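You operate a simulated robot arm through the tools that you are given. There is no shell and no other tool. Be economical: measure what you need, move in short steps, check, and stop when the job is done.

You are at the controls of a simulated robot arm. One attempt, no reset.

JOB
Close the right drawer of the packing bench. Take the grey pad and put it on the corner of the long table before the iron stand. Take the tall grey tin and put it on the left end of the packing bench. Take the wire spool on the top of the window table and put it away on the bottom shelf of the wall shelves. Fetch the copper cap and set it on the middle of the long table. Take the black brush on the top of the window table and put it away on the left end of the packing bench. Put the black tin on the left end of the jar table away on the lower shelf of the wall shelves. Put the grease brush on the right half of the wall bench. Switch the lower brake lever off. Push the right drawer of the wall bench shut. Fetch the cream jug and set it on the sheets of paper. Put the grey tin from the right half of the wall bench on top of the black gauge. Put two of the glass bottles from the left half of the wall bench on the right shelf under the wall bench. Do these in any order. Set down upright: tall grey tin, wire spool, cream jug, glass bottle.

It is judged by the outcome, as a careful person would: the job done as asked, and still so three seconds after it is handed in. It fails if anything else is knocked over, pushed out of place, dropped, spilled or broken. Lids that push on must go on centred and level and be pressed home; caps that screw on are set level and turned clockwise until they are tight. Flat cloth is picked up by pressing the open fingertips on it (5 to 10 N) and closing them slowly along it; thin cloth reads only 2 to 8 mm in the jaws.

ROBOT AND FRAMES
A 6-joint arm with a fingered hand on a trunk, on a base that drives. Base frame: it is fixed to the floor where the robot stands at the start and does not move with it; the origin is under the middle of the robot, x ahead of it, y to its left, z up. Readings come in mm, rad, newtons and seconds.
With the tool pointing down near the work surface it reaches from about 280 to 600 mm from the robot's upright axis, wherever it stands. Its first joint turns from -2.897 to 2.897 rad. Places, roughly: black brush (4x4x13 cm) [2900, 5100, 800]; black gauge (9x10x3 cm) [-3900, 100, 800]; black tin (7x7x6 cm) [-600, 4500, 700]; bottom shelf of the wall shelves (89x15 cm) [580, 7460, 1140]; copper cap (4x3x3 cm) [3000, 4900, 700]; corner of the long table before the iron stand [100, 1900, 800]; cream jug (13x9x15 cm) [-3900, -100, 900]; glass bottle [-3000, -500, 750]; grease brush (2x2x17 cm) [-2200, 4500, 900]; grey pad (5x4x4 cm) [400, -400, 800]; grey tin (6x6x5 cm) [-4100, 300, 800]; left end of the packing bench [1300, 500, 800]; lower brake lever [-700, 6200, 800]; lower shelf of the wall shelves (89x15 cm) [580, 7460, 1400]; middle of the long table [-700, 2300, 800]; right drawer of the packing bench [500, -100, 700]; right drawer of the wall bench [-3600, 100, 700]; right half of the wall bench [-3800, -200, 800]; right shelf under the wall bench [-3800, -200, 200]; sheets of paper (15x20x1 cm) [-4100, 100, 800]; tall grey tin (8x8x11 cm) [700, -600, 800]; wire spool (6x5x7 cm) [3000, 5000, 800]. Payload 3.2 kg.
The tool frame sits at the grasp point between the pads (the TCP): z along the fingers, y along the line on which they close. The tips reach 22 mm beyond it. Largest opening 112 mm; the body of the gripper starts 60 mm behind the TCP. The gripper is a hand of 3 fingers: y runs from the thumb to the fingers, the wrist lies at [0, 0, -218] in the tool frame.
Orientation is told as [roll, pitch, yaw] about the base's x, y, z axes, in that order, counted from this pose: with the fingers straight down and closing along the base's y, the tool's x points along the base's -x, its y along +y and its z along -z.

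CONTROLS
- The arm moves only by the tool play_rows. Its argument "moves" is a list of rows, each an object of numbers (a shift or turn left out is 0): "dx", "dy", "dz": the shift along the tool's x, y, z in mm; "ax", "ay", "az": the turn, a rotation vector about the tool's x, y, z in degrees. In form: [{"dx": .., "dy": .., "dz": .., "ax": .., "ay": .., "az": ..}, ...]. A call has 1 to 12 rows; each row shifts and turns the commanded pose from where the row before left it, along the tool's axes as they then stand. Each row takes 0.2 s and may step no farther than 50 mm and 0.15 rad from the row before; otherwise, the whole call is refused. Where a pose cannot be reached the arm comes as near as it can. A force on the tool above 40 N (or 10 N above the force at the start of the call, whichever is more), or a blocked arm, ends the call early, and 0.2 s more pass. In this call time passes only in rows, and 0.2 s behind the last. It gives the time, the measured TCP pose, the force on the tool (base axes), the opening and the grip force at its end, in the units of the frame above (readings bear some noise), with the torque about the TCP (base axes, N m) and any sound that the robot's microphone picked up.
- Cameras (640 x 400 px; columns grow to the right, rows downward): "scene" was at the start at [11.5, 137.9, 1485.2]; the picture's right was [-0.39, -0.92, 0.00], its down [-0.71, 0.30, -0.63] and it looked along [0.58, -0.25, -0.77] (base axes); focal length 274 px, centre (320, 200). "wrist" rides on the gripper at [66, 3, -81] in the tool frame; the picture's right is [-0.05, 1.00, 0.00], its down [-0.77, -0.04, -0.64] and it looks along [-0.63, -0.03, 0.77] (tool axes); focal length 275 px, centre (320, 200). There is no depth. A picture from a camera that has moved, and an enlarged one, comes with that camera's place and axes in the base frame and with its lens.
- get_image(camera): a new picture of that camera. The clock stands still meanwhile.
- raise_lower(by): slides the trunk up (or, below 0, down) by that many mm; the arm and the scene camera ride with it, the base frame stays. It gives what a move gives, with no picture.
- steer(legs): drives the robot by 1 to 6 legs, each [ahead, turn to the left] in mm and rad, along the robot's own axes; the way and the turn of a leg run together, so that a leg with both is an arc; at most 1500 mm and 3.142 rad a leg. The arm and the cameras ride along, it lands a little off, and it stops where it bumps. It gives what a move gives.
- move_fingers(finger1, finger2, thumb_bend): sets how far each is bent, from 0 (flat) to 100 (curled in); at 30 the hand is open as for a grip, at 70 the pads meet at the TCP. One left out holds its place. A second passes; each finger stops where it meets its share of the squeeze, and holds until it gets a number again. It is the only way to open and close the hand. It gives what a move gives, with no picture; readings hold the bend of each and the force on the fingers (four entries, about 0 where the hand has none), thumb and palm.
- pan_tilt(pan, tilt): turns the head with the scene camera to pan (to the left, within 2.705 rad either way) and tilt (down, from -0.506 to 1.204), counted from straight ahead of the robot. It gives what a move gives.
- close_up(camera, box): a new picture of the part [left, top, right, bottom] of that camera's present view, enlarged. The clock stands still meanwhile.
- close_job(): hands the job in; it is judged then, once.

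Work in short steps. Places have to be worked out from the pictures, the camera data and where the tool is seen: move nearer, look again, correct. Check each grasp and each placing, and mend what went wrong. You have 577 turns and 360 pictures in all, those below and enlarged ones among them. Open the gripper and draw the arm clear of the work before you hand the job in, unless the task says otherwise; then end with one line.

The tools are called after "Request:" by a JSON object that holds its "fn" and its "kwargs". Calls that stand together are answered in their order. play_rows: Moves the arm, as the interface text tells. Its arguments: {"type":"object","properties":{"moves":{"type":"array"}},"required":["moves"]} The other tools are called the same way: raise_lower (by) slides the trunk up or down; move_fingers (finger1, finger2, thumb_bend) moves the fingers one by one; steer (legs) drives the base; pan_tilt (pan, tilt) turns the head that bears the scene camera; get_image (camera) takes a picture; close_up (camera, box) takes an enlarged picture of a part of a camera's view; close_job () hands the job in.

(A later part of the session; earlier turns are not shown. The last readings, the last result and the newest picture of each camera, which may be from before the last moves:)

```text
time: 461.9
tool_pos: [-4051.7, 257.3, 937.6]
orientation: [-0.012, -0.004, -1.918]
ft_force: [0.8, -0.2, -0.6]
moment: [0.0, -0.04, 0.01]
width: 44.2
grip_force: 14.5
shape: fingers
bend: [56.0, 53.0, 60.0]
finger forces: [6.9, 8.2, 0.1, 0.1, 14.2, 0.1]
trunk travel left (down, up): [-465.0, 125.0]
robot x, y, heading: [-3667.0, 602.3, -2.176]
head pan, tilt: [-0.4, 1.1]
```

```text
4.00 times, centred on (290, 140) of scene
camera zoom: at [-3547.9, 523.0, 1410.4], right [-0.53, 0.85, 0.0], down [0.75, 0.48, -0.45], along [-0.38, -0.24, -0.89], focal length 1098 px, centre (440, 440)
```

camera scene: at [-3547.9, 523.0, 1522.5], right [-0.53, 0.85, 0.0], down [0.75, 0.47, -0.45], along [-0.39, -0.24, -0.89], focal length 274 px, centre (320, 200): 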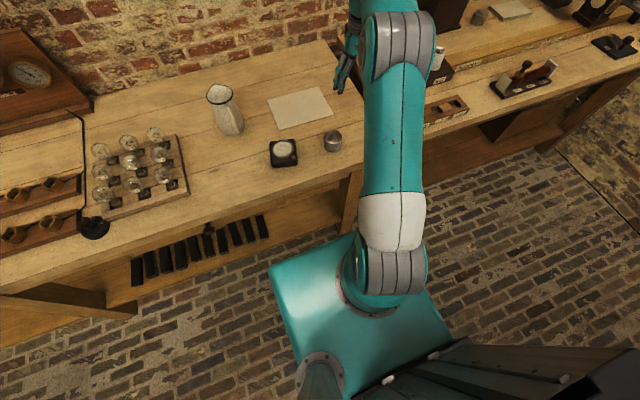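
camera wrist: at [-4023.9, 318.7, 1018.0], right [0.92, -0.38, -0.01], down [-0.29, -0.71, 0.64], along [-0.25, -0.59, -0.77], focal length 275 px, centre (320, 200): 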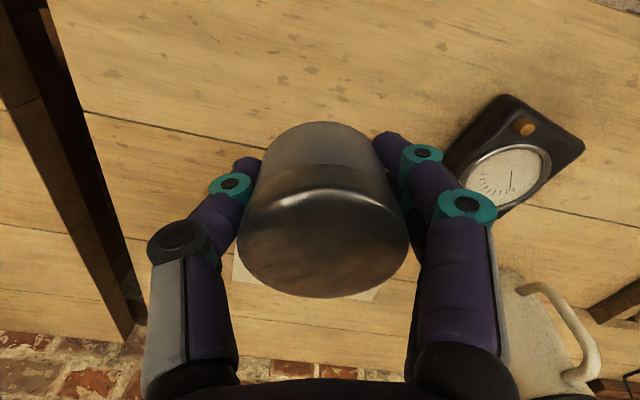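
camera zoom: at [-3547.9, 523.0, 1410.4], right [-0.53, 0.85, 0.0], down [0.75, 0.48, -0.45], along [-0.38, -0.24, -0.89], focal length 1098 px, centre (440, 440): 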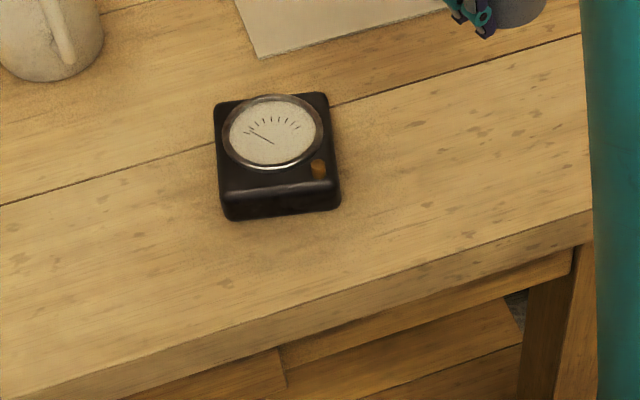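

The dial centre is at (-3931,143). I move the tin over it.

Request:
{"fn": "play_rows", "kwargs": {"moves": [{"dy": 40, "dx": -15}, {"dy": 40, "dx": -15}, {"dy": 40, "dx": -15}, {"dy": 33, "dx": -21}]}}

Request:
{"fn": "get_image", "kwargs": {"camera": "wrist"}}

Request:
{"fn": "get_image", "kwargs": {"camera": "scene"}}

```text
time: 462.9
tool_pos: [-3927.4, 141.6, 937.0]
orientation: [-0.012, -0.005, -1.918]
ft_force: [-0.1, -0.3, -1.7]
moment: [-0.01, -0.01, 0.01]
width: 43.8
grip_force: 14.2
shape: fingers
bend: [56.0, 53.0, 60.0]
finger forces: [6.7, 8.1, 0.0, 0.0, 14.1, 0.0]
trunk travel left (down, up): [-465.0, 125.0]
robot x, y, heading: [-3665.2, 600.8, -2.181]
head pan, tilt: [-0.4, 1.1]
```

```text
225 pictures are left
camera wrist: at [-3900.7, 202.7, 1016.8], right [0.92, -0.38, -0.01], down [-0.29, -0.71, 0.64], along [-0.25, -0.59, -0.77], focal length 275 px, centre (320, 200)
```

wrist: 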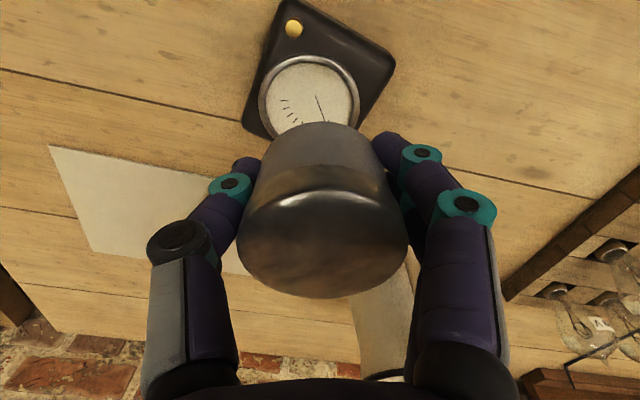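

```text
224 pictures are left
camera scene: at [-3547.6, 522.7, 1410.4], right [-0.53, 0.85, 0.0], down [0.75, 0.48, -0.45], along [-0.38, -0.24, -0.89], focal length 274 px, centre (320, 200)
```

scene: 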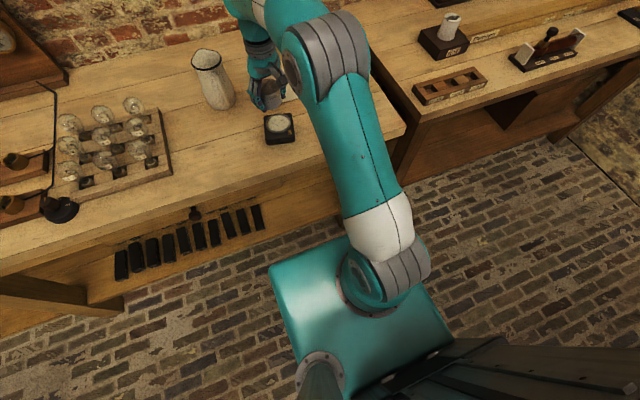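

Request:
{"fn": "play_rows", "kwargs": {"moves": [{"dx": 3, "dy": -2}]}}

Request:
{"fn": "raise_lower", "kwargs": {"by": -62}}

Request:
{"fn": "get_image", "kwargs": {"camera": "wrist"}}

```text
time: 463.2
tool_pos: [-3929.8, 146.5, 937.2]
orientation: [-0.011, -0.006, -1.918]
ft_force: [-0.4, 0.7, -1.2]
moment: [0.01, 0.03, -0.01]
width: 44.1
grip_force: 14.6
shape: fingers
bend: [56.0, 53.0, 60.0]
finger forces: [6.7, 8.1, 0.1, 0.1, 14.0, 0.0]
trunk travel left (down, up): [-465.0, 125.0]
robot x, y, heading: [-3664.3, 599.8, -2.184]
head pan, tilt: [-0.4, 1.1]
```

```text
time: 464.3
tool_pos: [-3930.4, 146.4, 876.0]
orientation: [-0.013, -0.005, -1.917]
ft_force: [0.0, -0.3, -1.6]
moment: [0.01, -0.01, 0.0]
width: 44.2
grip_force: 14.3
shape: fingers
bend: [56.0, 53.0, 60.0]
finger forces: [6.7, 8.1, 0.0, 0.0, 14.0, 0.0]
trunk travel left (down, up): [-403.0, 187.0]
robot x, y, heading: [-3665.2, 601.2, -2.178]
head pan, tilt: [-0.4, 1.1]
```

```text
223 pictures are left
camera wrist: at [-3902.8, 207.4, 954.6], right [0.92, -0.38, -0.01], down [-0.29, -0.71, 0.64], along [-0.25, -0.59, -0.77], focal length 275 px, centre (320, 200)
```

wrist: 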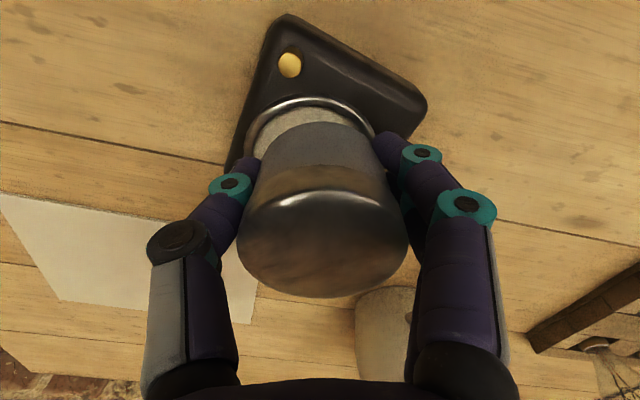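

Request:
{"fn": "raise_lower", "kwargs": {"by": -9}}

Request:
{"fn": "raise_lower", "kwargs": {"by": -3}}

Request:
{"fn": "raise_lower", "kwargs": {"by": -3}}

```text
time: 464.9
tool_pos: [-3929.6, 145.9, 866.4]
orientation: [-0.014, -0.004, -1.919]
ft_force: [-0.1, -0.7, -1.2]
moment: [0.02, 0.01, 0.04]
width: 44.2
grip_force: 14.5
shape: fingers
bend: [56.0, 53.0, 60.0]
finger forces: [6.6, 8.1, 0.1, 0.0, 14.0, 0.1]
trunk travel left (down, up): [-394.0, 196.0]
robot x, y, heading: [-3666.9, 596.3, -2.179]
head pan, tilt: [-0.4, 1.1]
```

```text
time: 465.4
tool_pos: [-3930.2, 144.9, 863.2]
orientation: [-0.015, -0.007, -1.918]
ft_force: [0.0, 0.9, -2.2]
moment: [-0.01, 0.01, -0.01]
width: 43.8
grip_force: 14.2
shape: fingers
bend: [56.0, 53.0, 60.0]
finger forces: [6.7, 8.1, 0.1, 0.1, 14.0, 0.0]
trunk travel left (down, up): [-391.0, 199.0]
robot x, y, heading: [-3667.5, 599.3, -2.184]
head pan, tilt: [-0.4, 1.1]
```

```text
time: 465.9
tool_pos: [-3930.3, 146.0, 859.9]
orientation: [-0.015, -0.006, -1.918]
ft_force: [-0.9, 0.1, -0.9]
moment: [-0.01, 0.04, -0.02]
width: 44.0
grip_force: 14.2
shape: fingers
bend: [56.0, 53.0, 60.0]
finger forces: [6.6, 8.1, 0.0, 0.0, 13.9, 0.0]
trunk travel left (down, up): [-388.0, 202.0]
robot x, y, heading: [-3663.1, 597.6, -2.183]
head pan, tilt: [-0.4, 1.1]
```

Request:
{"fn": "raise_lower", "kwargs": {"by": -3}}

Request:
{"fn": "raise_lower", "kwargs": {"by": -2}}

Request:
{"fn": "raise_lower", "kwargs": {"by": -2}}

Request:
{"fn": "get_image", "kwargs": {"camera": "wrist"}}

```text
time: 466.4
tool_pos: [-3930.0, 145.9, 857.7]
orientation: [-0.014, -0.008, -1.919]
ft_force: [0.2, -1.5, 5.0]
moment: [-0.13, -0.22, -0.05]
width: 44.3
grip_force: 18.6
shape: fingers
bend: [56.0, 54.0, 59.0]
finger forces: [9.5, 12.2, 0.1, 0.1, 14.2, 0.1]
trunk travel left (down, up): [-385.0, 205.0]
robot x, y, heading: [-3667.7, 601.6, -2.178]
head pan, tilt: [-0.4, 1.1]
```

```text
time: 466.9
tool_pos: [-3928.8, 146.2, 856.3]
orientation: [-0.015, -0.011, -1.917]
ft_force: [-0.1, -4.4, 22.7]
moment: [-0.37, -0.72, -0.13]
width: 43.8
grip_force: 27.5
shape: fingers
bend: [58.0, 56.0, 59.0]
finger forces: [18.7, 21.6, 0.0, 0.0, 14.8, 0.1]
trunk travel left (down, up): [-383.0, 207.0]
robot x, y, heading: [-3668.8, 598.7, -2.18]
head pan, tilt: [-0.4, 1.1]
```

```text
time: 467.4
tool_pos: [-3929.0, 146.2, 856.5]
orientation: [-0.012, -0.016, -1.918]
ft_force: [1.2, 2.8, 15.2]
moment: [-0.05, -0.51, 0.05]
width: 43.8
grip_force: 23.4
shape: fingers
bend: [59.0, 57.0, 59.0]
finger forces: [16.4, 15.5, 0.1, 0.0, 14.8, 0.0]
trunk travel left (down, up): [-382.0, 208.0]
robot x, y, heading: [-3664.7, 602.5, -2.184]
head pan, tilt: [-0.4, 1.1]
stopped: the force on the tool passed its limit at 41 N (the readings are from after the stop); the commanded pose is now the measured one
```

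```text
222 pictures are left
camera wrist: at [-3902.0, 207.6, 936.0], right [0.92, -0.38, -0.01], down [-0.28, -0.71, 0.65], along [-0.26, -0.6, -0.76], focal length 275 px, centre (320, 200)
```

wrist: 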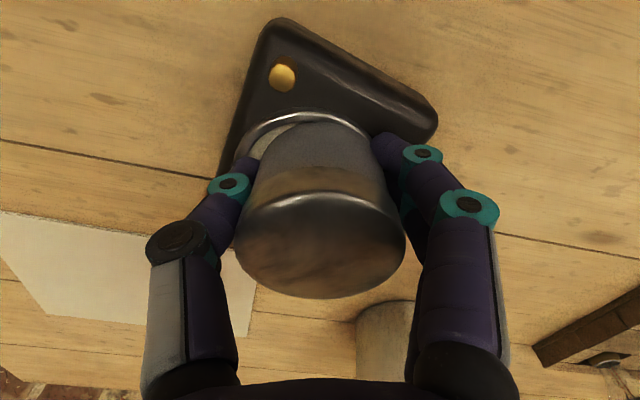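

Contact. I raise 3 mm to take off the load, release and lift.

Request:
{"fn": "raise_lower", "kwargs": {"by": 3}}

Request:
{"fn": "move_fingers", "kwargs": {"finger1": 46, "finger2": 45, "thumb_bend": 49}}

Request:
{"fn": "raise_lower", "kwargs": {"by": 120}}

Request:
{"fn": "get_image", "kwargs": {"camera": "wrist"}}

Request:
{"fn": "close_up", "kwargs": {"camera": "scene", "box": [180, 20, 360, 180]}}

```text
time: 467.9
tool_pos: [-3930.0, 146.2, 858.2]
orientation: [-0.012, -0.011, -1.918]
ft_force: [0.3, -0.3, -0.4]
moment: [0.0, -0.04, 0.04]
width: 44.0
grip_force: 15.4
shape: fingers
bend: [58.0, 55.0, 59.0]
finger forces: [7.2, 8.5, 0.1, 0.0, 14.4, 0.1]
trunk travel left (down, up): [-385.0, 205.0]
robot x, y, heading: [-3665.1, 599.0, -2.184]
head pan, tilt: [-0.4, 1.1]
```

```text
time: 468.9
tool_pos: [-3930.0, 145.6, 858.6]
orientation: [-0.013, -0.011, -1.917]
ft_force: [-0.5, 0.0, 0.7]
moment: [0.02, 0.0, 0.0]
width: 61.5
grip_force: 0.0
shape: fingers
bend: [46.0, 45.0, 49.0]
finger forces: [0.0, 0.1, 0.1, 0.1, 0.0, 0.0]
trunk travel left (down, up): [-385.0, 205.0]
robot x, y, heading: [-3665.9, 601.9, -2.181]
head pan, tilt: [-0.4, 1.1]
```

```text
time: 470.4
tool_pos: [-3928.7, 145.9, 977.9]
orientation: [-0.012, -0.011, -1.917]
ft_force: [0.2, -0.4, -0.2]
moment: [0.0, -0.02, 0.0]
width: 61.6
grip_force: 0.1
shape: fingers
bend: [46.0, 45.0, 49.0]
finger forces: [0.0, 0.1, 0.0, 0.0, 0.1, 0.1]
trunk travel left (down, up): [-505.0, 85.0]
robot x, y, heading: [-3664.2, 602.0, -2.177]
head pan, tilt: [-0.4, 1.1]
```

```text
221 pictures are left
camera wrist: at [-3902.6, 206.5, 1057.5], right [0.92, -0.38, -0.01], down [-0.29, -0.71, 0.65], along [-0.26, -0.59, -0.76], focal length 275 px, centre (320, 200)
```

wrist: 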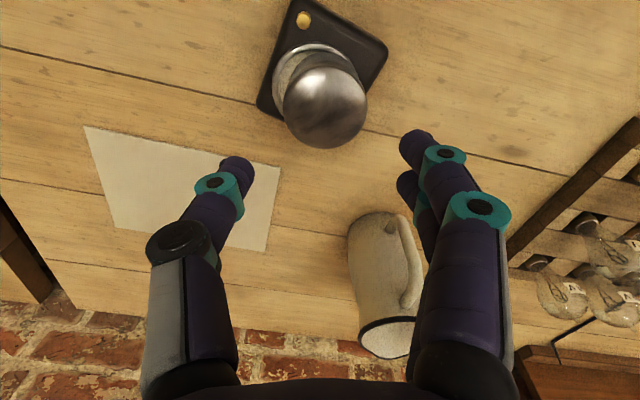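

```text
2.50 times, centred on (270, 100) of scene
camera zoom: at [-3547.7, 523.0, 1449.9], right [-0.53, 0.85, 0.0], down [0.75, 0.48, -0.45], along [-0.38, -0.24, -0.89], focal length 686 px, centre (445, 450)
```

zoom: 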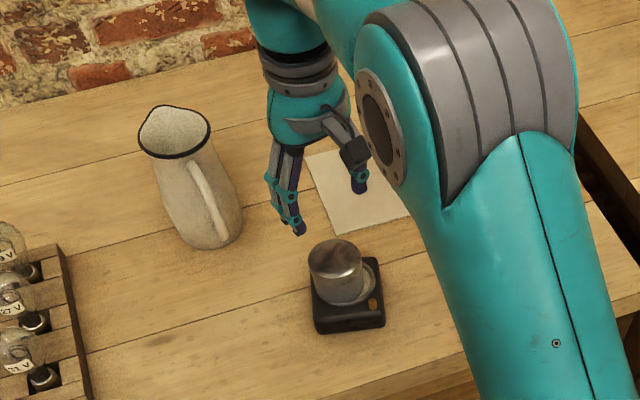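

The tin rests on the gauge. Next the jug. I raise the hand, drive 130 mm closer and look at the jug and its handle.

Request:
{"fn": "raise_lower", "kwargs": {"by": 80}}

Request:
{"fn": "steer", "kwargs": {"legs": [[130, 0]]}}

Request:
{"fn": "get_image", "kwargs": {"camera": "wrist"}}

Request:
{"fn": "get_image", "kwargs": {"camera": "scene"}}

```text
time: 471.6
tool_pos: [-3929.9, 144.7, 1058.3]
orientation: [-0.012, -0.013, -1.918]
ft_force: [0.0, 0.3, 0.1]
moment: [0.01, 0.01, 0.05]
width: 61.7
grip_force: 0.1
shape: fingers
bend: [46.0, 45.0, 49.0]
finger forces: [0.0, 0.0, 0.1, 0.0, 0.0, 0.0]
trunk travel left (down, up): [-585.0, 5.0]
robot x, y, heading: [-3666.4, 600.5, -2.176]
head pan, tilt: [-0.4, 1.1]
```

```text
time: 472.9
tool_pos: [-4003.5, 38.5, 1058.1]
orientation: [-0.013, -0.011, -1.917]
ft_force: [-0.7, -0.5, -0.6]
moment: [0.0, 0.0, 0.0]
width: 61.6
grip_force: 0.2
shape: fingers
bend: [46.0, 45.0, 49.0]
finger forces: [0.0, 0.0, 0.0, 0.0, 0.0, 0.0]
trunk travel left (down, up): [-585.0, 5.0]
robot x, y, heading: [-3743.8, 494.8, -2.178]
head pan, tilt: [-0.4, 1.1]
```

```text
219 pictures are left
camera wrist: at [-3976.0, 100.0, 1137.1], right [0.92, -0.38, -0.01], down [-0.29, -0.71, 0.64], along [-0.26, -0.59, -0.76], focal length 275 px, centre (320, 200)
```

wrist: 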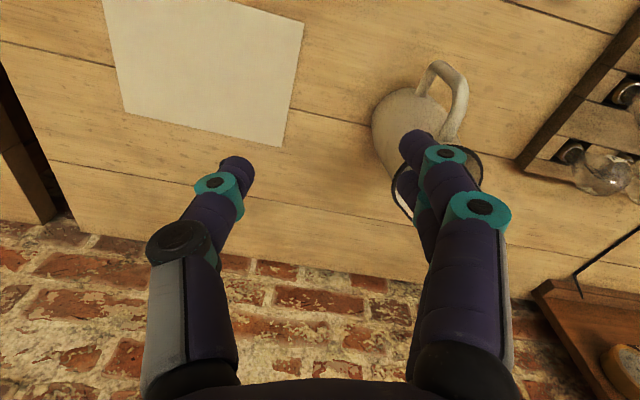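

```text
218 pictures are left
camera scene: at [-3621.8, 416.6, 1529.9], right [-0.53, 0.85, 0.0], down [0.75, 0.48, -0.45], along [-0.38, -0.24, -0.89], focal length 274 px, centre (320, 200)
```

scene: 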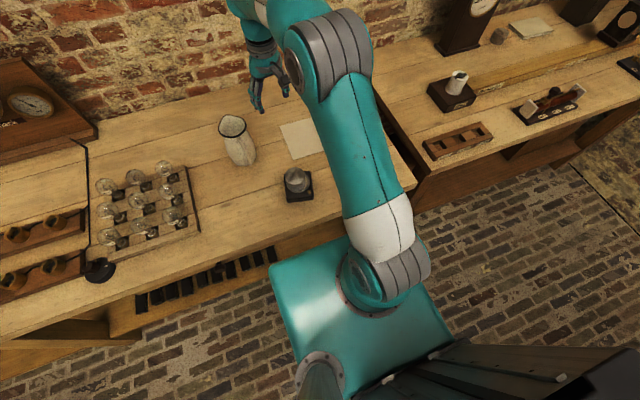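

The jug centre is ≈(-3932,-70), with its handle pointing about (0.9,0.4). I open wide, move over it and turn the hand 45° so the fingers close either side of the handle axis.

Request:
{"fn": "move_fingers", "kwargs": {"finger1": 30, "finger2": 30, "thumb_bend": 30}}

Request:
{"fn": "play_rows", "kwargs": {"moves": [{"dy": 35, "dx": -26}, {"dy": 35, "dx": -26}, {"dy": 33, "dx": -26}, {"az": 7.5}, {"az": 7.5}, {"az": 7.5}, {"az": 7.5}, {"az": 7.5}, {"az": 7.4}]}}

Request:
{"fn": "get_image", "kwargs": {"camera": "wrist"}}

```text
time: 473.9
tool_pos: [-4003.0, 38.5, 1059.0]
orientation: [-0.014, -0.012, -1.917]
ft_force: [0.0, -0.2, 0.2]
moment: [0.02, 0.01, 0.01]
width: 111.2
grip_force: 0.0
shape: fingers
bend: [30.0, 30.0, 30.0]
finger forces: [0.0, 0.0, 0.1, 0.0, 0.0, 0.0]
trunk travel left (down, up): [-585.0, 5.0]
robot x, y, heading: [-3740.4, 496.6, -2.177]
head pan, tilt: [-0.4, 1.1]
```

```text
time: 475.9
tool_pos: [-3931.9, -58.7, 1053.8]
orientation: [0.005, -0.021, -2.702]
ft_force: [0.1, 0.0, -0.2]
moment: [-0.02, 0.0, -0.03]
width: 111.4
grip_force: 0.0
shape: fingers
bend: [30.0, 30.0, 30.0]
finger forces: [0.0, 0.0, 0.0, 0.0, 0.0, 0.1]
out of reach, approached as far as the arm can: row 9
trunk travel left (down, up): [-585.0, 5.0]
robot x, y, heading: [-3742.1, 494.4, -2.177]
head pan, tilt: [-0.4, 1.1]
```

```text
217 pictures are left
camera wrist: at [-3868.6, -33.5, 1132.4], right [0.38, -0.92, 0.0], down [-0.7, -0.29, 0.65], along [-0.6, -0.25, -0.76], focal length 275 px, centre (320, 200)
```

wrist: 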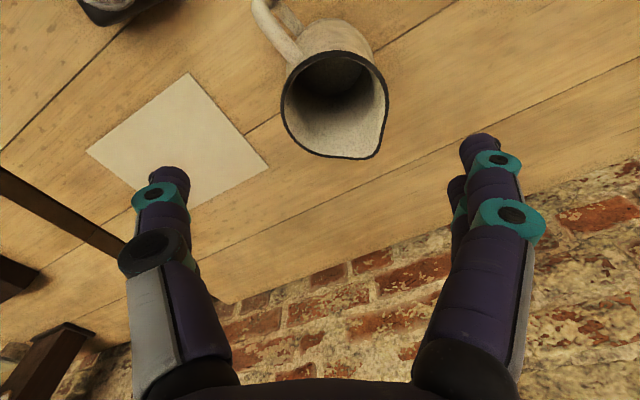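

The handle actually points nearly +y, so the hand should be back near yaw -1.8. I rotate back.

Request:
{"fn": "play_rows", "kwargs": {"moves": [{"az": -7.4}, {"az": -7.4}, {"az": -7.4}, {"az": -7.4}, {"az": -7.4}, {"az": -7.4}, {"az": -7.4}]}}

Request:
{"fn": "get_image", "kwargs": {"camera": "wrist"}}

```text
time: 477.5
tool_pos: [-3931.9, -60.6, 1054.3]
orientation: [-0.013, -0.009, -1.792]
ft_force: [-0.2, 0.2, -0.4]
moment: [0.02, -0.03, 0.02]
width: 111.4
grip_force: 0.0
shape: fingers
bend: [30.0, 30.0, 30.0]
finger forces: [0.0, 0.0, 0.0, 0.0, 0.0, 0.1]
trunk travel left (down, up): [-585.0, 5.0]
robot x, y, heading: [-3735.2, 494.4, -2.174]
head pan, tilt: [-0.4, 1.1]
```

```text
216 pictures are left
camera wrist: at [-3911.9, 4.2, 1132.9], right [0.96, -0.27, -0.01], down [-0.2, -0.74, 0.64], along [-0.18, -0.62, -0.77], focal length 275 px, centre (320, 200)
```

wrist: 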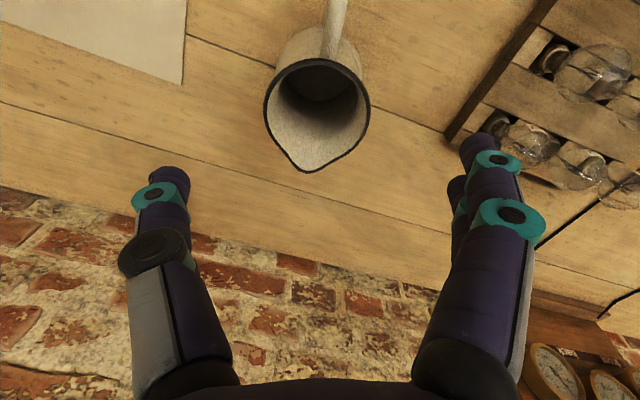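

Aligned: handle toward the hand's back, spout away. I lower around the jug's neck.

Request:
{"fn": "play_rows", "kwargs": {"moves": [{"dx": -4}]}}

Request:
{"fn": "raise_lower", "kwargs": {"by": -80}}

Request:
{"fn": "get_image", "kwargs": {"camera": "wrist"}}

```text
time: 477.9
tool_pos: [-3931.5, -64.5, 1053.8]
orientation: [-0.014, -0.01, -1.795]
ft_force: [0.0, 0.2, 0.0]
moment: [-0.01, 0.01, 0.02]
width: 111.3
grip_force: 0.0
shape: fingers
bend: [30.0, 30.0, 30.0]
finger forces: [0.0, 0.0, 0.0, 0.1, 0.0, 0.0]
trunk travel left (down, up): [-585.0, 5.0]
robot x, y, heading: [-3735.4, 493.9, -2.175]
head pan, tilt: [-0.4, 1.1]
```

```text
time: 479.1
tool_pos: [-3932.3, -63.4, 973.1]
orientation: [-0.014, -0.01, -1.798]
ft_force: [0.9, 0.6, 0.4]
moment: [-0.02, -0.03, -0.01]
width: 111.4
grip_force: 0.0
shape: fingers
bend: [30.0, 30.0, 30.0]
finger forces: [0.0, 0.0, 0.0, 0.0, 0.1, 0.0]
trunk travel left (down, up): [-505.0, 85.0]
robot x, y, heading: [-3737.4, 494.5, -2.176]
head pan, tilt: [-0.4, 1.1]
```

```text
215 pictures are left
camera wrist: at [-3912.5, 0.1, 1052.9], right [0.96, -0.27, -0.01], down [-0.2, -0.74, 0.64], along [-0.18, -0.62, -0.76], focal length 275 px, centre (320, 200)
```

wrist: 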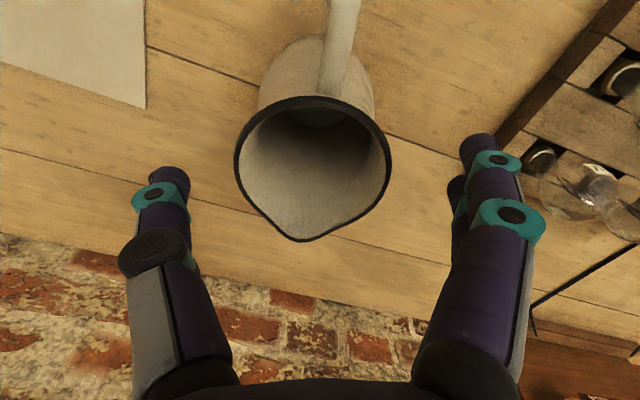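

Request:
{"fn": "raise_lower", "kwargs": {"by": -66}}

Request:
{"fn": "move_fingers", "kwargs": {"finger1": 62, "finger2": 62, "thumb_bend": 62}}

Request:
{"fn": "get_image", "kwargs": {"camera": "wrist"}}

```text
time: 480.1
tool_pos: [-3933.2, -63.9, 907.9]
orientation: [-0.014, -0.011, -1.798]
ft_force: [-1.0, 1.7, 1.8]
moment: [-0.04, 0.09, -0.06]
width: 113.1
grip_force: 1.2
shape: fingers
bend: [30.0, 30.0, 30.0]
finger forces: [0.0, 0.0, 0.0, 0.0, 3.2, 0.1]
trunk travel left (down, up): [-439.0, 151.0]
robot x, y, heading: [-3739.9, 494.3, -2.175]
head pan, tilt: [-0.4, 1.1]
```

```text
time: 481.1
tool_pos: [-3931.3, -65.1, 908.9]
orientation: [-0.013, -0.012, -1.796]
ft_force: [-1.4, 2.1, 4.9]
moment: [0.05, -0.13, 0.02]
width: 64.3
grip_force: 18.6
shape: fingers
bend: [49.0, 47.0, 53.0]
finger forces: [8.0, 10.4, 0.0, 0.0, 17.5, 0.1]
trunk travel left (down, up): [-439.0, 151.0]
robot x, y, heading: [-3738.0, 494.2, -2.178]
head pan, tilt: [-0.4, 1.1]
```

```text
214 pictures are left
camera wrist: at [-3912.5, 0.6, 987.2], right [0.96, -0.27, -0.01], down [-0.2, -0.74, 0.64], along [-0.18, -0.62, -0.76], focal length 275 px, centre (320, 200)
```

wrist: 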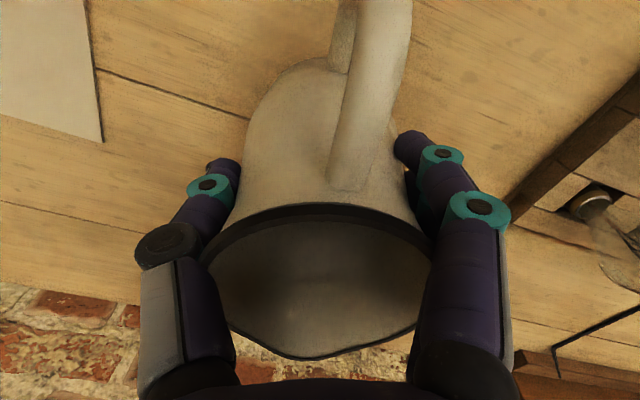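

Gripped on the neck (64 mm, 18 N). Lift slowly.

Request:
{"fn": "raise_lower", "kwargs": {"by": 20}}

Request:
{"fn": "get_image", "kwargs": {"camera": "wrist"}}

```text
time: 481.8
tool_pos: [-3932.3, -64.6, 927.4]
orientation: [-0.014, -0.008, -1.795]
ft_force: [-0.2, -0.1, -4.1]
moment: [0.02, -0.04, 0.02]
width: 64.3
grip_force: 16.5
shape: fingers
bend: [49.0, 47.0, 53.0]
finger forces: [7.3, 10.0, 0.1, 0.0, 15.6, 0.0]
trunk travel left (down, up): [-459.0, 131.0]
robot x, y, heading: [-3739.9, 496.6, -2.178]
head pan, tilt: [-0.4, 1.1]
```

```text
213 pictures are left
camera wrist: at [-3912.4, -0.3, 1006.5], right [0.96, -0.27, -0.01], down [-0.2, -0.74, 0.64], along [-0.18, -0.62, -0.77], focal length 275 px, centre (320, 200)
```

wrist: 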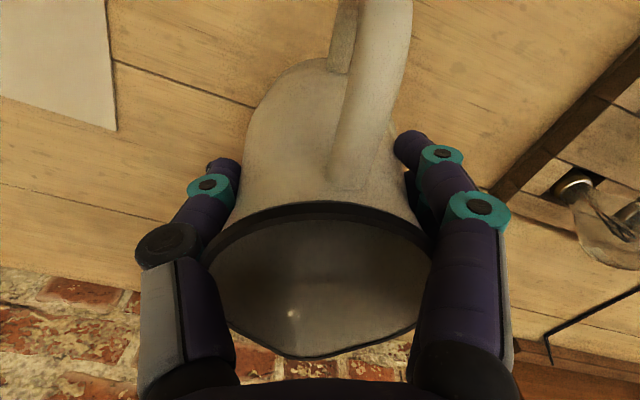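

Held and level (about 4 N). I lift 40 mm more and carry it over the paper.

Request:
{"fn": "raise_lower", "kwargs": {"by": 40}}

Request:
{"fn": "play_rows", "kwargs": {"moves": [{"dy": -38, "dx": 14.5}, {"dy": -38, "dx": 14.5}, {"dy": -38, "dx": 14.5}, {"dy": -38, "dx": 14.5}, {"dy": -38, "dx": 15}, {"dy": -38, "dx": 15}]}}

Request:
{"fn": "get_image", "kwargs": {"camera": "wrist"}}

Request:
{"fn": "get_image", "kwargs": {"camera": "scene"}}

```text
time: 482.6
tool_pos: [-3931.1, -63.7, 967.4]
orientation: [-0.012, -0.01, -1.796]
ft_force: [0.3, 0.1, -3.7]
moment: [0.07, 0.0, -0.02]
width: 64.3
grip_force: 16.8
shape: fingers
bend: [49.0, 47.0, 53.0]
finger forces: [7.3, 10.0, 0.1, 0.0, 15.6, 0.0]
trunk travel left (down, up): [-499.0, 91.0]
robot x, y, heading: [-3738.5, 497.3, -2.181]
head pan, tilt: [-0.4, 1.1]
```

```text
time: 484.0
tool_pos: [-4136.3, 71.9, 967.5]
orientation: [-0.015, -0.011, -1.794]
ft_force: [-0.5, -0.6, -3.8]
moment: [0.04, -0.02, 0.01]
width: 63.5
grip_force: 15.8
shape: fingers
bend: [49.0, 47.0, 53.0]
finger forces: [6.8, 9.8, 0.0, 0.0, 15.1, 0.0]
trunk travel left (down, up): [-499.0, 91.0]
robot x, y, heading: [-3737.7, 491.9, -2.174]
head pan, tilt: [-0.4, 1.1]
```

```text
212 pictures are left
camera wrist: at [-4116.4, 136.6, 1048.0], right [0.96, -0.27, -0.01], down [-0.2, -0.74, 0.64], along [-0.18, -0.62, -0.77], focal length 275 px, centre (320, 200)
```

wrist: 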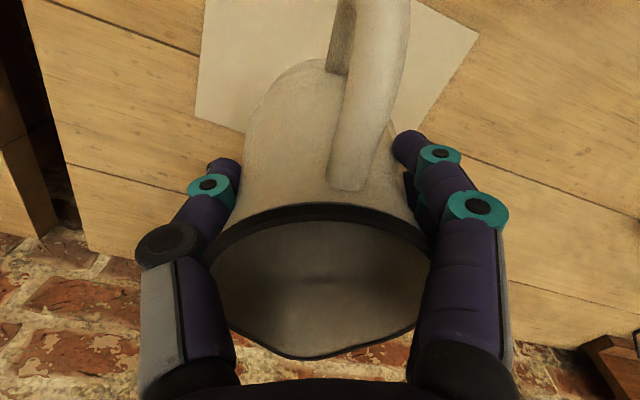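

```text
211 pictures are left
camera scene: at [-3621.8, 417.7, 1444.0], right [-0.53, 0.85, 0.0], down [0.75, 0.48, -0.45], along [-0.38, -0.24, -0.89], focal length 274 px, centre (320, 200)
```

scene: 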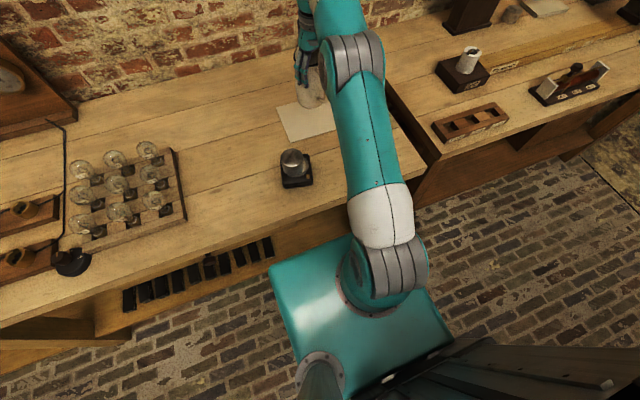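

The jug is centred above the paper. I lower it gently.

Request:
{"fn": "raise_lower", "kwargs": {"by": -46}}

Request:
{"fn": "raise_lower", "kwargs": {"by": -4}}

Request:
{"fn": "raise_lower", "kwargs": {"by": -4}}

Request:
{"fn": "raise_lower", "kwargs": {"by": -3}}

```text
time: 484.9
tool_pos: [-4135.1, 71.9, 922.1]
orientation: [-0.015, -0.01, -1.795]
ft_force: [-0.1, -0.1, -3.2]
moment: [0.05, 0.03, -0.04]
width: 63.6
grip_force: 15.5
shape: fingers
bend: [49.0, 47.0, 53.0]
finger forces: [6.7, 9.8, 0.0, 0.0, 15.2, 0.0]
trunk travel left (down, up): [-453.0, 137.0]
robot x, y, heading: [-3738.5, 496.8, -2.175]
head pan, tilt: [-0.4, 1.1]
```

```text
time: 485.4
tool_pos: [-4135.8, 71.4, 919.3]
orientation: [-0.013, -0.011, -1.797]
ft_force: [0.2, 1.7, -2.9]
moment: [0.04, 0.0, 0.01]
width: 63.3
grip_force: 15.8
shape: fingers
bend: [49.0, 47.0, 53.0]
finger forces: [6.8, 9.8, 0.0, 0.1, 15.0, 0.1]
trunk travel left (down, up): [-449.0, 141.0]
robot x, y, heading: [-3741.2, 495.2, -2.183]
head pan, tilt: [-0.4, 1.1]
```

```text
time: 485.9
tool_pos: [-4135.0, 70.7, 913.8]
orientation: [-0.015, -0.011, -1.795]
ft_force: [-0.6, 0.0, -3.6]
moment: [0.04, 0.01, 0.0]
width: 63.5
grip_force: 15.8
shape: fingers
bend: [49.0, 47.0, 53.0]
finger forces: [6.8, 9.8, 0.0, 0.0, 15.0, 0.0]
trunk travel left (down, up): [-445.0, 145.0]
robot x, y, heading: [-3740.3, 498.2, -2.174]
head pan, tilt: [-0.4, 1.1]
```

```text
time: 486.5
tool_pos: [-4135.6, 71.0, 910.6]
orientation: [-0.013, -0.01, -1.796]
ft_force: [-0.4, -0.5, -2.8]
moment: [0.03, -0.06, -0.01]
width: 63.5
grip_force: 15.9
shape: fingers
bend: [49.0, 47.0, 53.0]
finger forces: [6.7, 9.9, 0.0, 0.0, 15.0, 0.2]
trunk travel left (down, up): [-442.0, 148.0]
robot x, y, heading: [-3740.0, 492.1, -2.177]
head pan, tilt: [-0.4, 1.1]
```

Request:
{"fn": "raise_lower", "kwargs": {"by": -2}}

Request:
{"fn": "raise_lower", "kwargs": {"by": -2}}

Request:
{"fn": "raise_lower", "kwargs": {"by": -1}}

```text
time: 487.0
tool_pos: [-4135.2, 72.3, 912.2]
orientation: [-0.015, -0.014, -1.797]
ft_force: [-1.1, 0.3, 7.1]
moment: [-0.06, -0.13, -0.01]
width: 63.7
grip_force: 16.7
shape: fingers
bend: [50.0, 47.0, 53.0]
finger forces: [7.0, 9.9, 0.0, 0.1, 16.3, 0.0]
trunk travel left (down, up): [-440.0, 150.0]
robot x, y, heading: [-3737.1, 491.6, -2.175]
head pan, tilt: [-0.4, 1.1]
```

```text
time: 487.5
tool_pos: [-4135.2, 72.7, 909.9]
orientation: [-0.016, -0.014, -1.795]
ft_force: [-3.5, -0.8, 17.6]
moment: [-0.12, -0.23, -0.07]
width: 62.8
grip_force: 17.9
shape: fingers
bend: [51.0, 48.0, 54.0]
finger forces: [7.0, 9.6, 0.0, 0.0, 17.6, 0.0]
trunk travel left (down, up): [-438.0, 152.0]
robot x, y, heading: [-3739.2, 495.0, -2.18]
head pan, tilt: [-0.4, 1.1]
```

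```text
time: 488.0
tool_pos: [-4134.9, 72.5, 907.9]
orientation: [-0.017, -0.012, -1.796]
ft_force: [-2.2, 0.3, 22.3]
moment: [-0.13, -0.2, -0.03]
width: 61.5
grip_force: 16.9
shape: fingers
bend: [52.0, 49.0, 54.0]
finger forces: [6.5, 10.0, 0.0, 0.0, 17.8, 0.0]
trunk travel left (down, up): [-437.0, 153.0]
robot x, y, heading: [-3737.2, 495.0, -2.176]
head pan, tilt: [-0.4, 1.1]
```

It's down. I release by opening wide, then rise straight up.

Request:
{"fn": "raise_lower", "kwargs": {"by": 3}}

Request:
{"fn": "move_fingers", "kwargs": {"finger1": 34, "finger2": 34, "thumb_bend": 36}}

Request:
{"fn": "raise_lower", "kwargs": {"by": 145}}

Request:
{"fn": "get_image", "kwargs": {"camera": "wrist"}}

Request:
{"fn": "close_up", "kwargs": {"camera": "scene", "box": [200, 20, 400, 200]}}

```text
time: 488.5
tool_pos: [-4134.6, 73.3, 908.3]
orientation: [-0.012, -0.009, -1.797]
ft_force: [0.2, 1.5, 7.4]
moment: [-0.09, -0.27, 0.02]
width: 61.3
grip_force: 16.2
shape: fingers
bend: [52.0, 49.0, 54.0]
finger forces: [7.0, 9.9, 0.1, 0.1, 15.6, 0.0]
trunk travel left (down, up): [-440.0, 150.0]
robot x, y, heading: [-3740.6, 491.5, -2.179]
head pan, tilt: [-0.4, 1.1]
```

```text
time: 489.5
tool_pos: [-4134.6, 70.7, 910.0]
orientation: [-0.013, -0.01, -1.796]
ft_force: [-0.1, 0.6, -0.9]
moment: [0.02, 0.0, 0.03]
width: 97.8
grip_force: 0.1
shape: fingers
bend: [34.0, 34.0, 36.0]
finger forces: [0.0, 0.0, 0.1, 0.0, 0.0, 0.1]
trunk travel left (down, up): [-440.0, 150.0]
robot x, y, heading: [-3739.0, 495.3, -2.18]
head pan, tilt: [-0.4, 1.1]
```

```text
time: 491.2
tool_pos: [-4135.4, 71.8, 1054.3]
orientation: [-0.013, -0.01, -1.796]
ft_force: [-0.1, -0.1, 0.9]
moment: [-0.06, -0.03, 0.02]
width: 97.5
grip_force: 0.0
shape: fingers
bend: [34.0, 34.0, 36.0]
finger forces: [0.0, 0.1, 0.0, 0.0, 0.0, 0.0]
trunk travel left (down, up): [-585.0, 5.0]
robot x, y, heading: [-3737.3, 494.0, -2.176]
head pan, tilt: [-0.4, 1.1]
```

```text
210 pictures are left
camera wrist: at [-4115.3, 136.1, 1134.2], right [0.96, -0.27, -0.01], down [-0.2, -0.74, 0.64], along [-0.18, -0.62, -0.76], focal length 275 px, centre (320, 200)
```

wrist: 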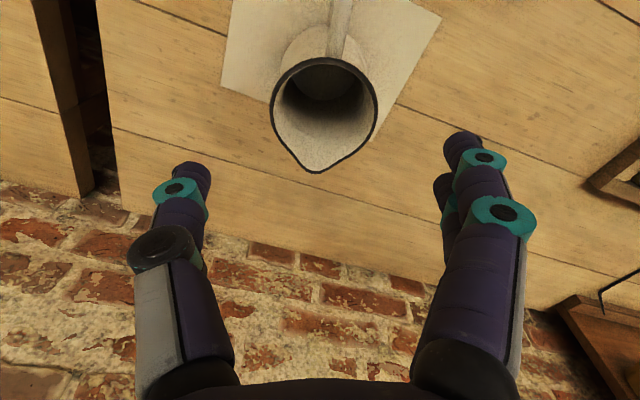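

```text
2.22 times, centred on (300, 110) of scene
camera zoom: at [-3621.1, 417.7, 1529.9], right [-0.53, 0.85, 0.0], down [0.75, 0.48, -0.45], along [-0.38, -0.24, -0.89], focal length 610 px, centre (364, 400)
```

zoom: 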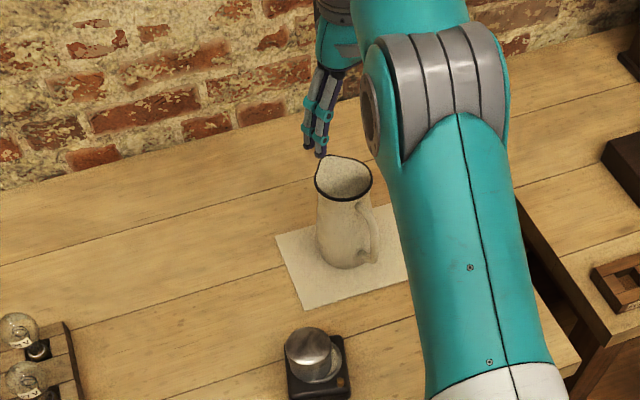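

The jug stands on the paper. Now the glass bottles on the left half: I back off and drive along the bench to face them.

Request:
{"fn": "steer", "kwargs": {"legs": [[-250, 0], [0, 1.585], [1184, 0], [0, -1.585]]}}

Request:
{"fn": "pan_tilt", "kwargs": {"pan": 0.0, "tilt": 0.75}}

Request:
{"fn": "get_image", "kwargs": {"camera": "scene"}}

Request:
{"fn": "get_image", "kwargs": {"camera": "wrist"}}

```text
time: 506.3
tool_pos: [-3043.3, -384.8, 1055.4]
orientation: [-0.014, -0.01, -1.809]
ft_force: [-0.2, 0.6, 0.9]
moment: [-0.01, -0.01, -0.03]
width: 97.3
grip_force: 0.0
shape: fingers
bend: [34.0, 34.0, 36.0]
finger forces: [0.0, 0.0, 0.0, 0.0, 0.0, 0.0]
trunk travel left (down, up): [-585.0, 5.0]
robot x, y, heading: [-2640.9, 32.9, -2.19]
head pan, tilt: [-0.4, 1.1]
```

```text
time: 507.1
tool_pos: [-3044.6, -384.1, 1054.9]
orientation: [-0.015, -0.01, -1.809]
ft_force: [-0.7, 0.3, -0.3]
moment: [-0.01, 0.01, 0.01]
width: 97.6
grip_force: 0.0
shape: fingers
bend: [34.0, 34.0, 36.0]
finger forces: [0.1, 0.0, 0.0, 0.1, 0.0, 0.0]
trunk travel left (down, up): [-585.0, 5.0]
robot x, y, heading: [-2641.6, 33.2, -2.189]
head pan, tilt: [0.0, 0.75]
```

```text
208 pictures are left
camera scene: at [-2519.2, -79.8, 1555.6], right [-0.81, 0.58, 0.0], down [0.4, 0.55, -0.73], along [-0.43, -0.59, -0.68], focal length 274 px, centre (320, 200)
```

scene: 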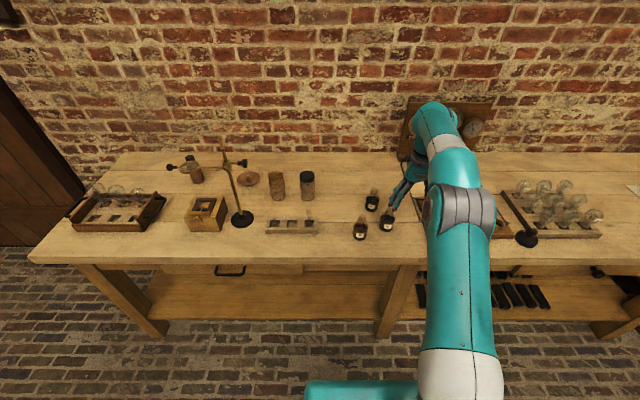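

```text
207 pictures are left
camera wrist: at [-3023.0, -320.2, 1134.2], right [0.96, -0.28, -0.01], down [-0.21, -0.74, 0.64], along [-0.19, -0.61, -0.76], focal length 275 px, centre (320, 200)
```

wrist: 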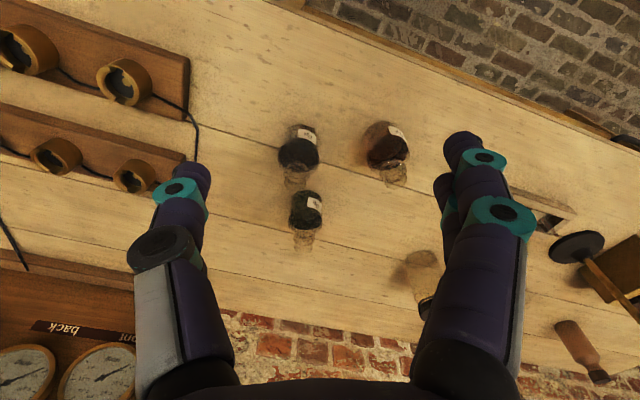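

Request:
{"fn": "close_up", "kwargs": {"camera": "scene", "box": [330, 170, 430, 250]}}

Request:
{"fn": "close_up", "kwargs": {"camera": "wrist", "box": [260, 100, 440, 260]}}

```text
5.00 times, centred on (380, 210) of scene
camera zoom: at [-2519.2, -79.8, 1555.6], right [-0.81, 0.58, 0.0], down [0.4, 0.55, -0.73], along [-0.43, -0.59, -0.68], focal length 1372 px, centre (20, 150)
```

zoom: 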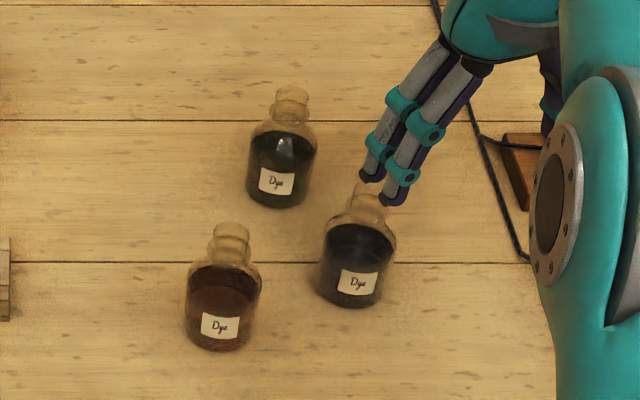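

```text
2.50 times, centred on (350, 180) of wrist
camera zoom: at [-3023.0, -320.2, 1134.2], right [0.96, -0.28, -0.01], down [-0.21, -0.74, 0.64], along [-0.19, -0.61, -0.76], focal length 688 px, centre (245, 250)
```

zoom: 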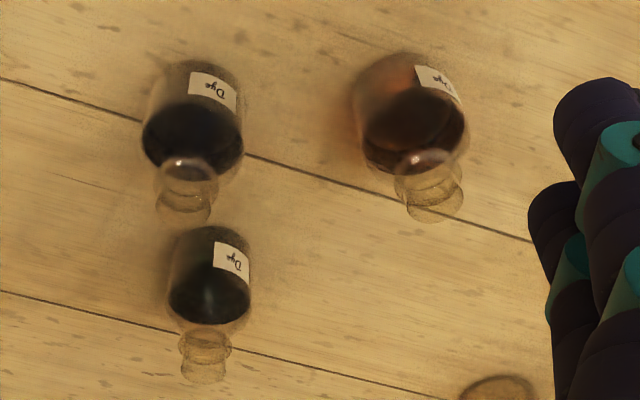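

The bottles are open dye bottles (≈51 mm, must stay upright). The under-bench shelf is at z≈200, so I first test how low the tilted hand can reach. I back away for free space and lower the trunk fully.

Request:
{"fn": "steer", "kwargs": {"legs": [[-450, 0]]}}

Request:
{"fn": "raise_lower", "kwargs": {"by": -400}}

Request:
{"fn": "play_rows", "kwargs": {"moves": [{"az": 7.3}, {"az": 7.3}, {"az": 7.3}, {"ay": -7.5}, {"ay": -7.5}, {"ay": -7.5}, {"ay": -7.5}, {"ay": -7.5}, {"ay": -7.5}]}}

Request:
{"fn": "raise_lower", "kwargs": {"by": -185}}

```text
time: 509.9
tool_pos: [-2781.8, -14.4, 1054.6]
orientation: [-0.013, -0.009, -1.816]
ft_force: [-0.7, -0.7, -0.6]
moment: [-0.03, -0.02, 0.01]
width: 97.3
grip_force: 0.0
shape: fingers
bend: [34.0, 34.0, 36.0]
finger forces: [0.0, 0.0, 0.0, 0.1, 0.0, 0.1]
trunk travel left (down, up): [-585.0, 5.0]
robot x, y, heading: [-2374.3, 399.8, -2.199]
head pan, tilt: [0.0, 0.75]
```

```text
time: 513.7
tool_pos: [-2781.1, -14.2, 654.2]
orientation: [-0.014, -0.01, -1.815]
ft_force: [-0.8, -0.1, 0.1]
moment: [-0.01, -0.02, 0.02]
width: 97.4
grip_force: 0.1
shape: fingers
bend: [34.0, 34.0, 36.0]
finger forces: [0.0, 0.1, 0.1, 0.0, 0.1, 0.0]
trunk travel left (down, up): [-185.0, 405.0]
robot x, y, heading: [-2378.2, 404.3, -2.203]
head pan, tilt: [0.0, 0.75]
```

```text
time: 515.7
tool_pos: [-2780.6, -15.2, 655.0]
orientation: [-0.005, -0.766, -2.191]
ft_force: [0.6, -0.1, -0.2]
moment: [-0.04, -0.03, -0.01]
width: 97.2
grip_force: 0.1
shape: fingers
bend: [34.0, 34.0, 36.0]
finger forces: [0.0, 0.1, 0.1, 0.1, 0.0, 0.1]
trunk travel left (down, up): [-185.0, 405.0]
robot x, y, heading: [-2380.2, 399.7, -2.2]
head pan, tilt: [0.0, 0.75]
```

```text
time: 517.7
tool_pos: [-2780.7, -15.8, 470.5]
orientation: [-0.001, -0.768, -2.189]
ft_force: [0.5, 0.2, -0.3]
moment: [0.01, 0.01, 0.0]
width: 97.4
grip_force: 0.0
shape: fingers
bend: [34.0, 34.0, 36.0]
finger forces: [0.1, 0.0, 0.0, 0.0, 0.0, 0.0]
trunk travel left (down, up): [0.0, 590.0]
robot x, y, heading: [-2373.8, 404.6, -2.194]
head pan, tilt: [0.0, 0.75]
```

Request:
{"fn": "play_rows", "kwargs": {"moves": [{"dx": 28, "dz": 29}, {"dx": 28, "dz": 29}, {"dx": 28, "dz": 29}, {"dx": 28, "dz": 29}, {"dx": 28, "dz": 29}, {"dx": 28, "dz": 29}]}}

```text
time: 519.1
tool_pos: [-2781.8, -16.2, 231.0]
orientation: [-0.004, -0.767, -2.188]
ft_force: [0.3, -0.6, 0.4]
moment: [-0.01, 0.0, 0.04]
width: 97.1
grip_force: 0.1
shape: fingers
bend: [34.0, 34.0, 36.0]
finger forces: [0.1, 0.1, 0.1, 0.0, 0.0, 0.0]
trunk travel left (down, up): [0.0, 590.0]
robot x, y, heading: [-2381.0, 402.8, -2.199]
head pan, tilt: [0.0, 0.75]
```

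The tilted hand reaches z≈231, so the shelf is feasible. Now I raise back to bench height and approach bottle A (≈(-3103,-480)) keeping this 44° tilt.

Request:
{"fn": "play_rows", "kwargs": {"moves": [{"dx": -28, "dz": -29}, {"dx": -28, "dz": -29}, {"dx": -28, "dz": -29}, {"dx": -28, "dz": -29}, {"dx": -28, "dz": -29}, {"dx": -28, "dz": -29}]}}

Request:
{"fn": "raise_lower", "kwargs": {"by": 400}}

Request:
{"fn": "move_fingers", "kwargs": {"finger1": 40, "finger2": 40, "thumb_bend": 40}}

Request:
{"fn": "steer", "kwargs": {"legs": [[0, 0.01], [290, 0]]}}

Request:
{"fn": "get_image", "kwargs": {"camera": "wrist"}}

Request:
{"fn": "get_image", "kwargs": {"camera": "scene"}}

```text
time: 520.5
tool_pos: [-2779.6, -16.5, 472.3]
orientation: [-0.005, -0.768, -2.186]
ft_force: [0.2, -0.4, -0.2]
moment: [-0.02, -0.03, -0.02]
width: 97.4
grip_force: 0.0
shape: fingers
bend: [34.0, 34.0, 36.0]
finger forces: [0.1, 0.0, 0.0, 0.1, 0.1, 0.1]
trunk travel left (down, up): [0.0, 590.0]
robot x, y, heading: [-2374.5, 401.2, -2.196]
head pan, tilt: [0.0, 0.75]
```

```text
time: 524.4
tool_pos: [-2780.3, -17.2, 871.8]
orientation: [-0.003, -0.767, -2.189]
ft_force: [0.0, -0.2, -0.6]
moment: [0.02, 0.01, 0.01]
width: 97.4
grip_force: 0.0
shape: fingers
bend: [34.0, 34.0, 36.0]
finger forces: [0.0, 0.1, 0.0, 0.0, 0.0, 0.1]
trunk travel left (down, up): [-400.0, 190.0]
robot x, y, heading: [-2380.9, 403.2, -2.196]
head pan, tilt: [0.0, 0.75]
```

```text
time: 525.4
tool_pos: [-2779.9, -18.4, 871.3]
orientation: [-0.004, -0.766, -2.189]
ft_force: [0.9, 0.2, -0.6]
moment: [0.0, -0.01, 0.02]
width: 84.5
grip_force: 0.2
shape: fingers
bend: [40.0, 40.0, 40.0]
finger forces: [0.0, 0.0, 0.0, 0.0, 0.1, 0.0]
trunk travel left (down, up): [-400.0, 190.0]
robot x, y, heading: [-2376.1, 396.0, -2.198]
head pan, tilt: [0.0, 0.75]
```

```text
time: 527.7
tool_pos: [-2944.1, -259.0, 871.5]
orientation: [-0.004, -0.765, -2.178]
ft_force: [0.6, -0.8, -0.1]
moment: [0.0, -0.01, -0.01]
width: 84.2
grip_force: 0.1
shape: fingers
bend: [40.0, 40.0, 40.0]
finger forces: [0.1, 0.0, 0.0, 0.1, 0.0, 0.0]
trunk travel left (down, up): [-400.0, 190.0]
robot x, y, heading: [-2542.7, 162.1, -2.19]
head pan, tilt: [0.0, 0.75]
```

```text
204 pictures are left
camera wrist: at [-2880.8, -176.3, 883.1], right [0.8, -0.6, 0.03], down [-0.09, -0.08, 0.99], along [-0.59, -0.8, -0.12], focal length 275 px, centre (320, 200)
```

wrist: 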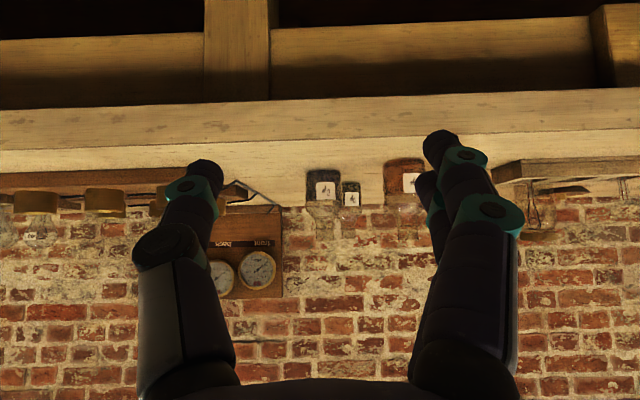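

```text
203 pictures are left
camera scene: at [-2422.2, 51.1, 1370.8], right [-0.82, 0.58, 0.0], down [0.39, 0.56, -0.73], along [-0.42, -0.6, -0.68], focal length 274 px, centre (320, 200)
```

scene: 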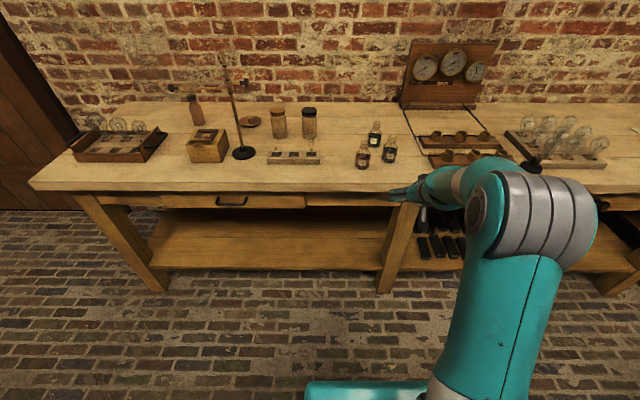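

Bottle A is straight ahead, 272 mm from the TCP, laterally centred. I lower to z≈840 and drive closer.

Request:
{"fn": "raise_lower", "kwargs": {"by": -31}}

Request:
{"fn": "steer", "kwargs": {"legs": [[200, 0]]}}

Request:
{"fn": "get_image", "kwargs": {"camera": "wrist"}}

```text
time: 528.5
tool_pos: [-2943.3, -258.7, 840.2]
orientation: [-0.004, -0.767, -2.177]
ft_force: [-0.1, -0.6, 0.7]
moment: [-0.01, 0.02, 0.0]
width: 84.4
grip_force: 0.2
shape: fingers
bend: [40.0, 40.0, 40.0]
finger forces: [0.0, 0.0, 0.1, 0.0, 0.0, 0.1]
trunk travel left (down, up): [-369.0, 221.0]
robot x, y, heading: [-2542.6, 160.7, -2.182]
head pan, tilt: [0.0, 0.75]
```

```text
time: 530.1
tool_pos: [-3061.4, -425.0, 840.3]
orientation: [-0.003, -0.764, -2.181]
ft_force: [0.9, 0.1, -0.5]
moment: [0.01, -0.03, -0.01]
width: 84.1
grip_force: 0.2
shape: fingers
bend: [40.0, 40.0, 40.0]
finger forces: [0.1, 0.0, 0.0, 0.0, 0.0, 0.0]
trunk travel left (down, up): [-369.0, 221.0]
robot x, y, heading: [-2662.5, -2.6, -2.187]
head pan, tilt: [0.0, 0.75]
```

```text
202 pictures are left
camera wrist: at [-2999.0, -341.7, 852.1], right [0.8, -0.6, 0.03], down [-0.09, -0.07, 0.99], along [-0.59, -0.8, -0.12], focal length 275 px, centre (320, 200)
```

wrist: 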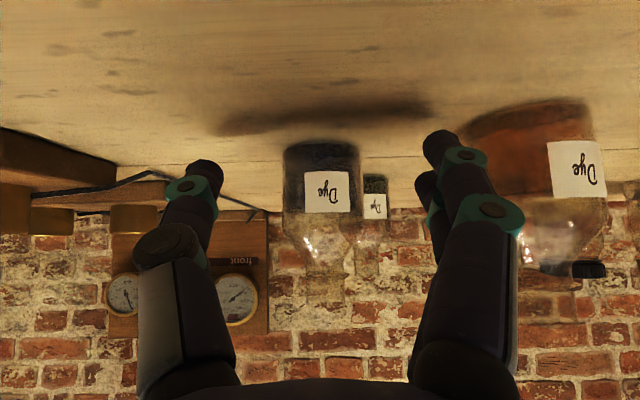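

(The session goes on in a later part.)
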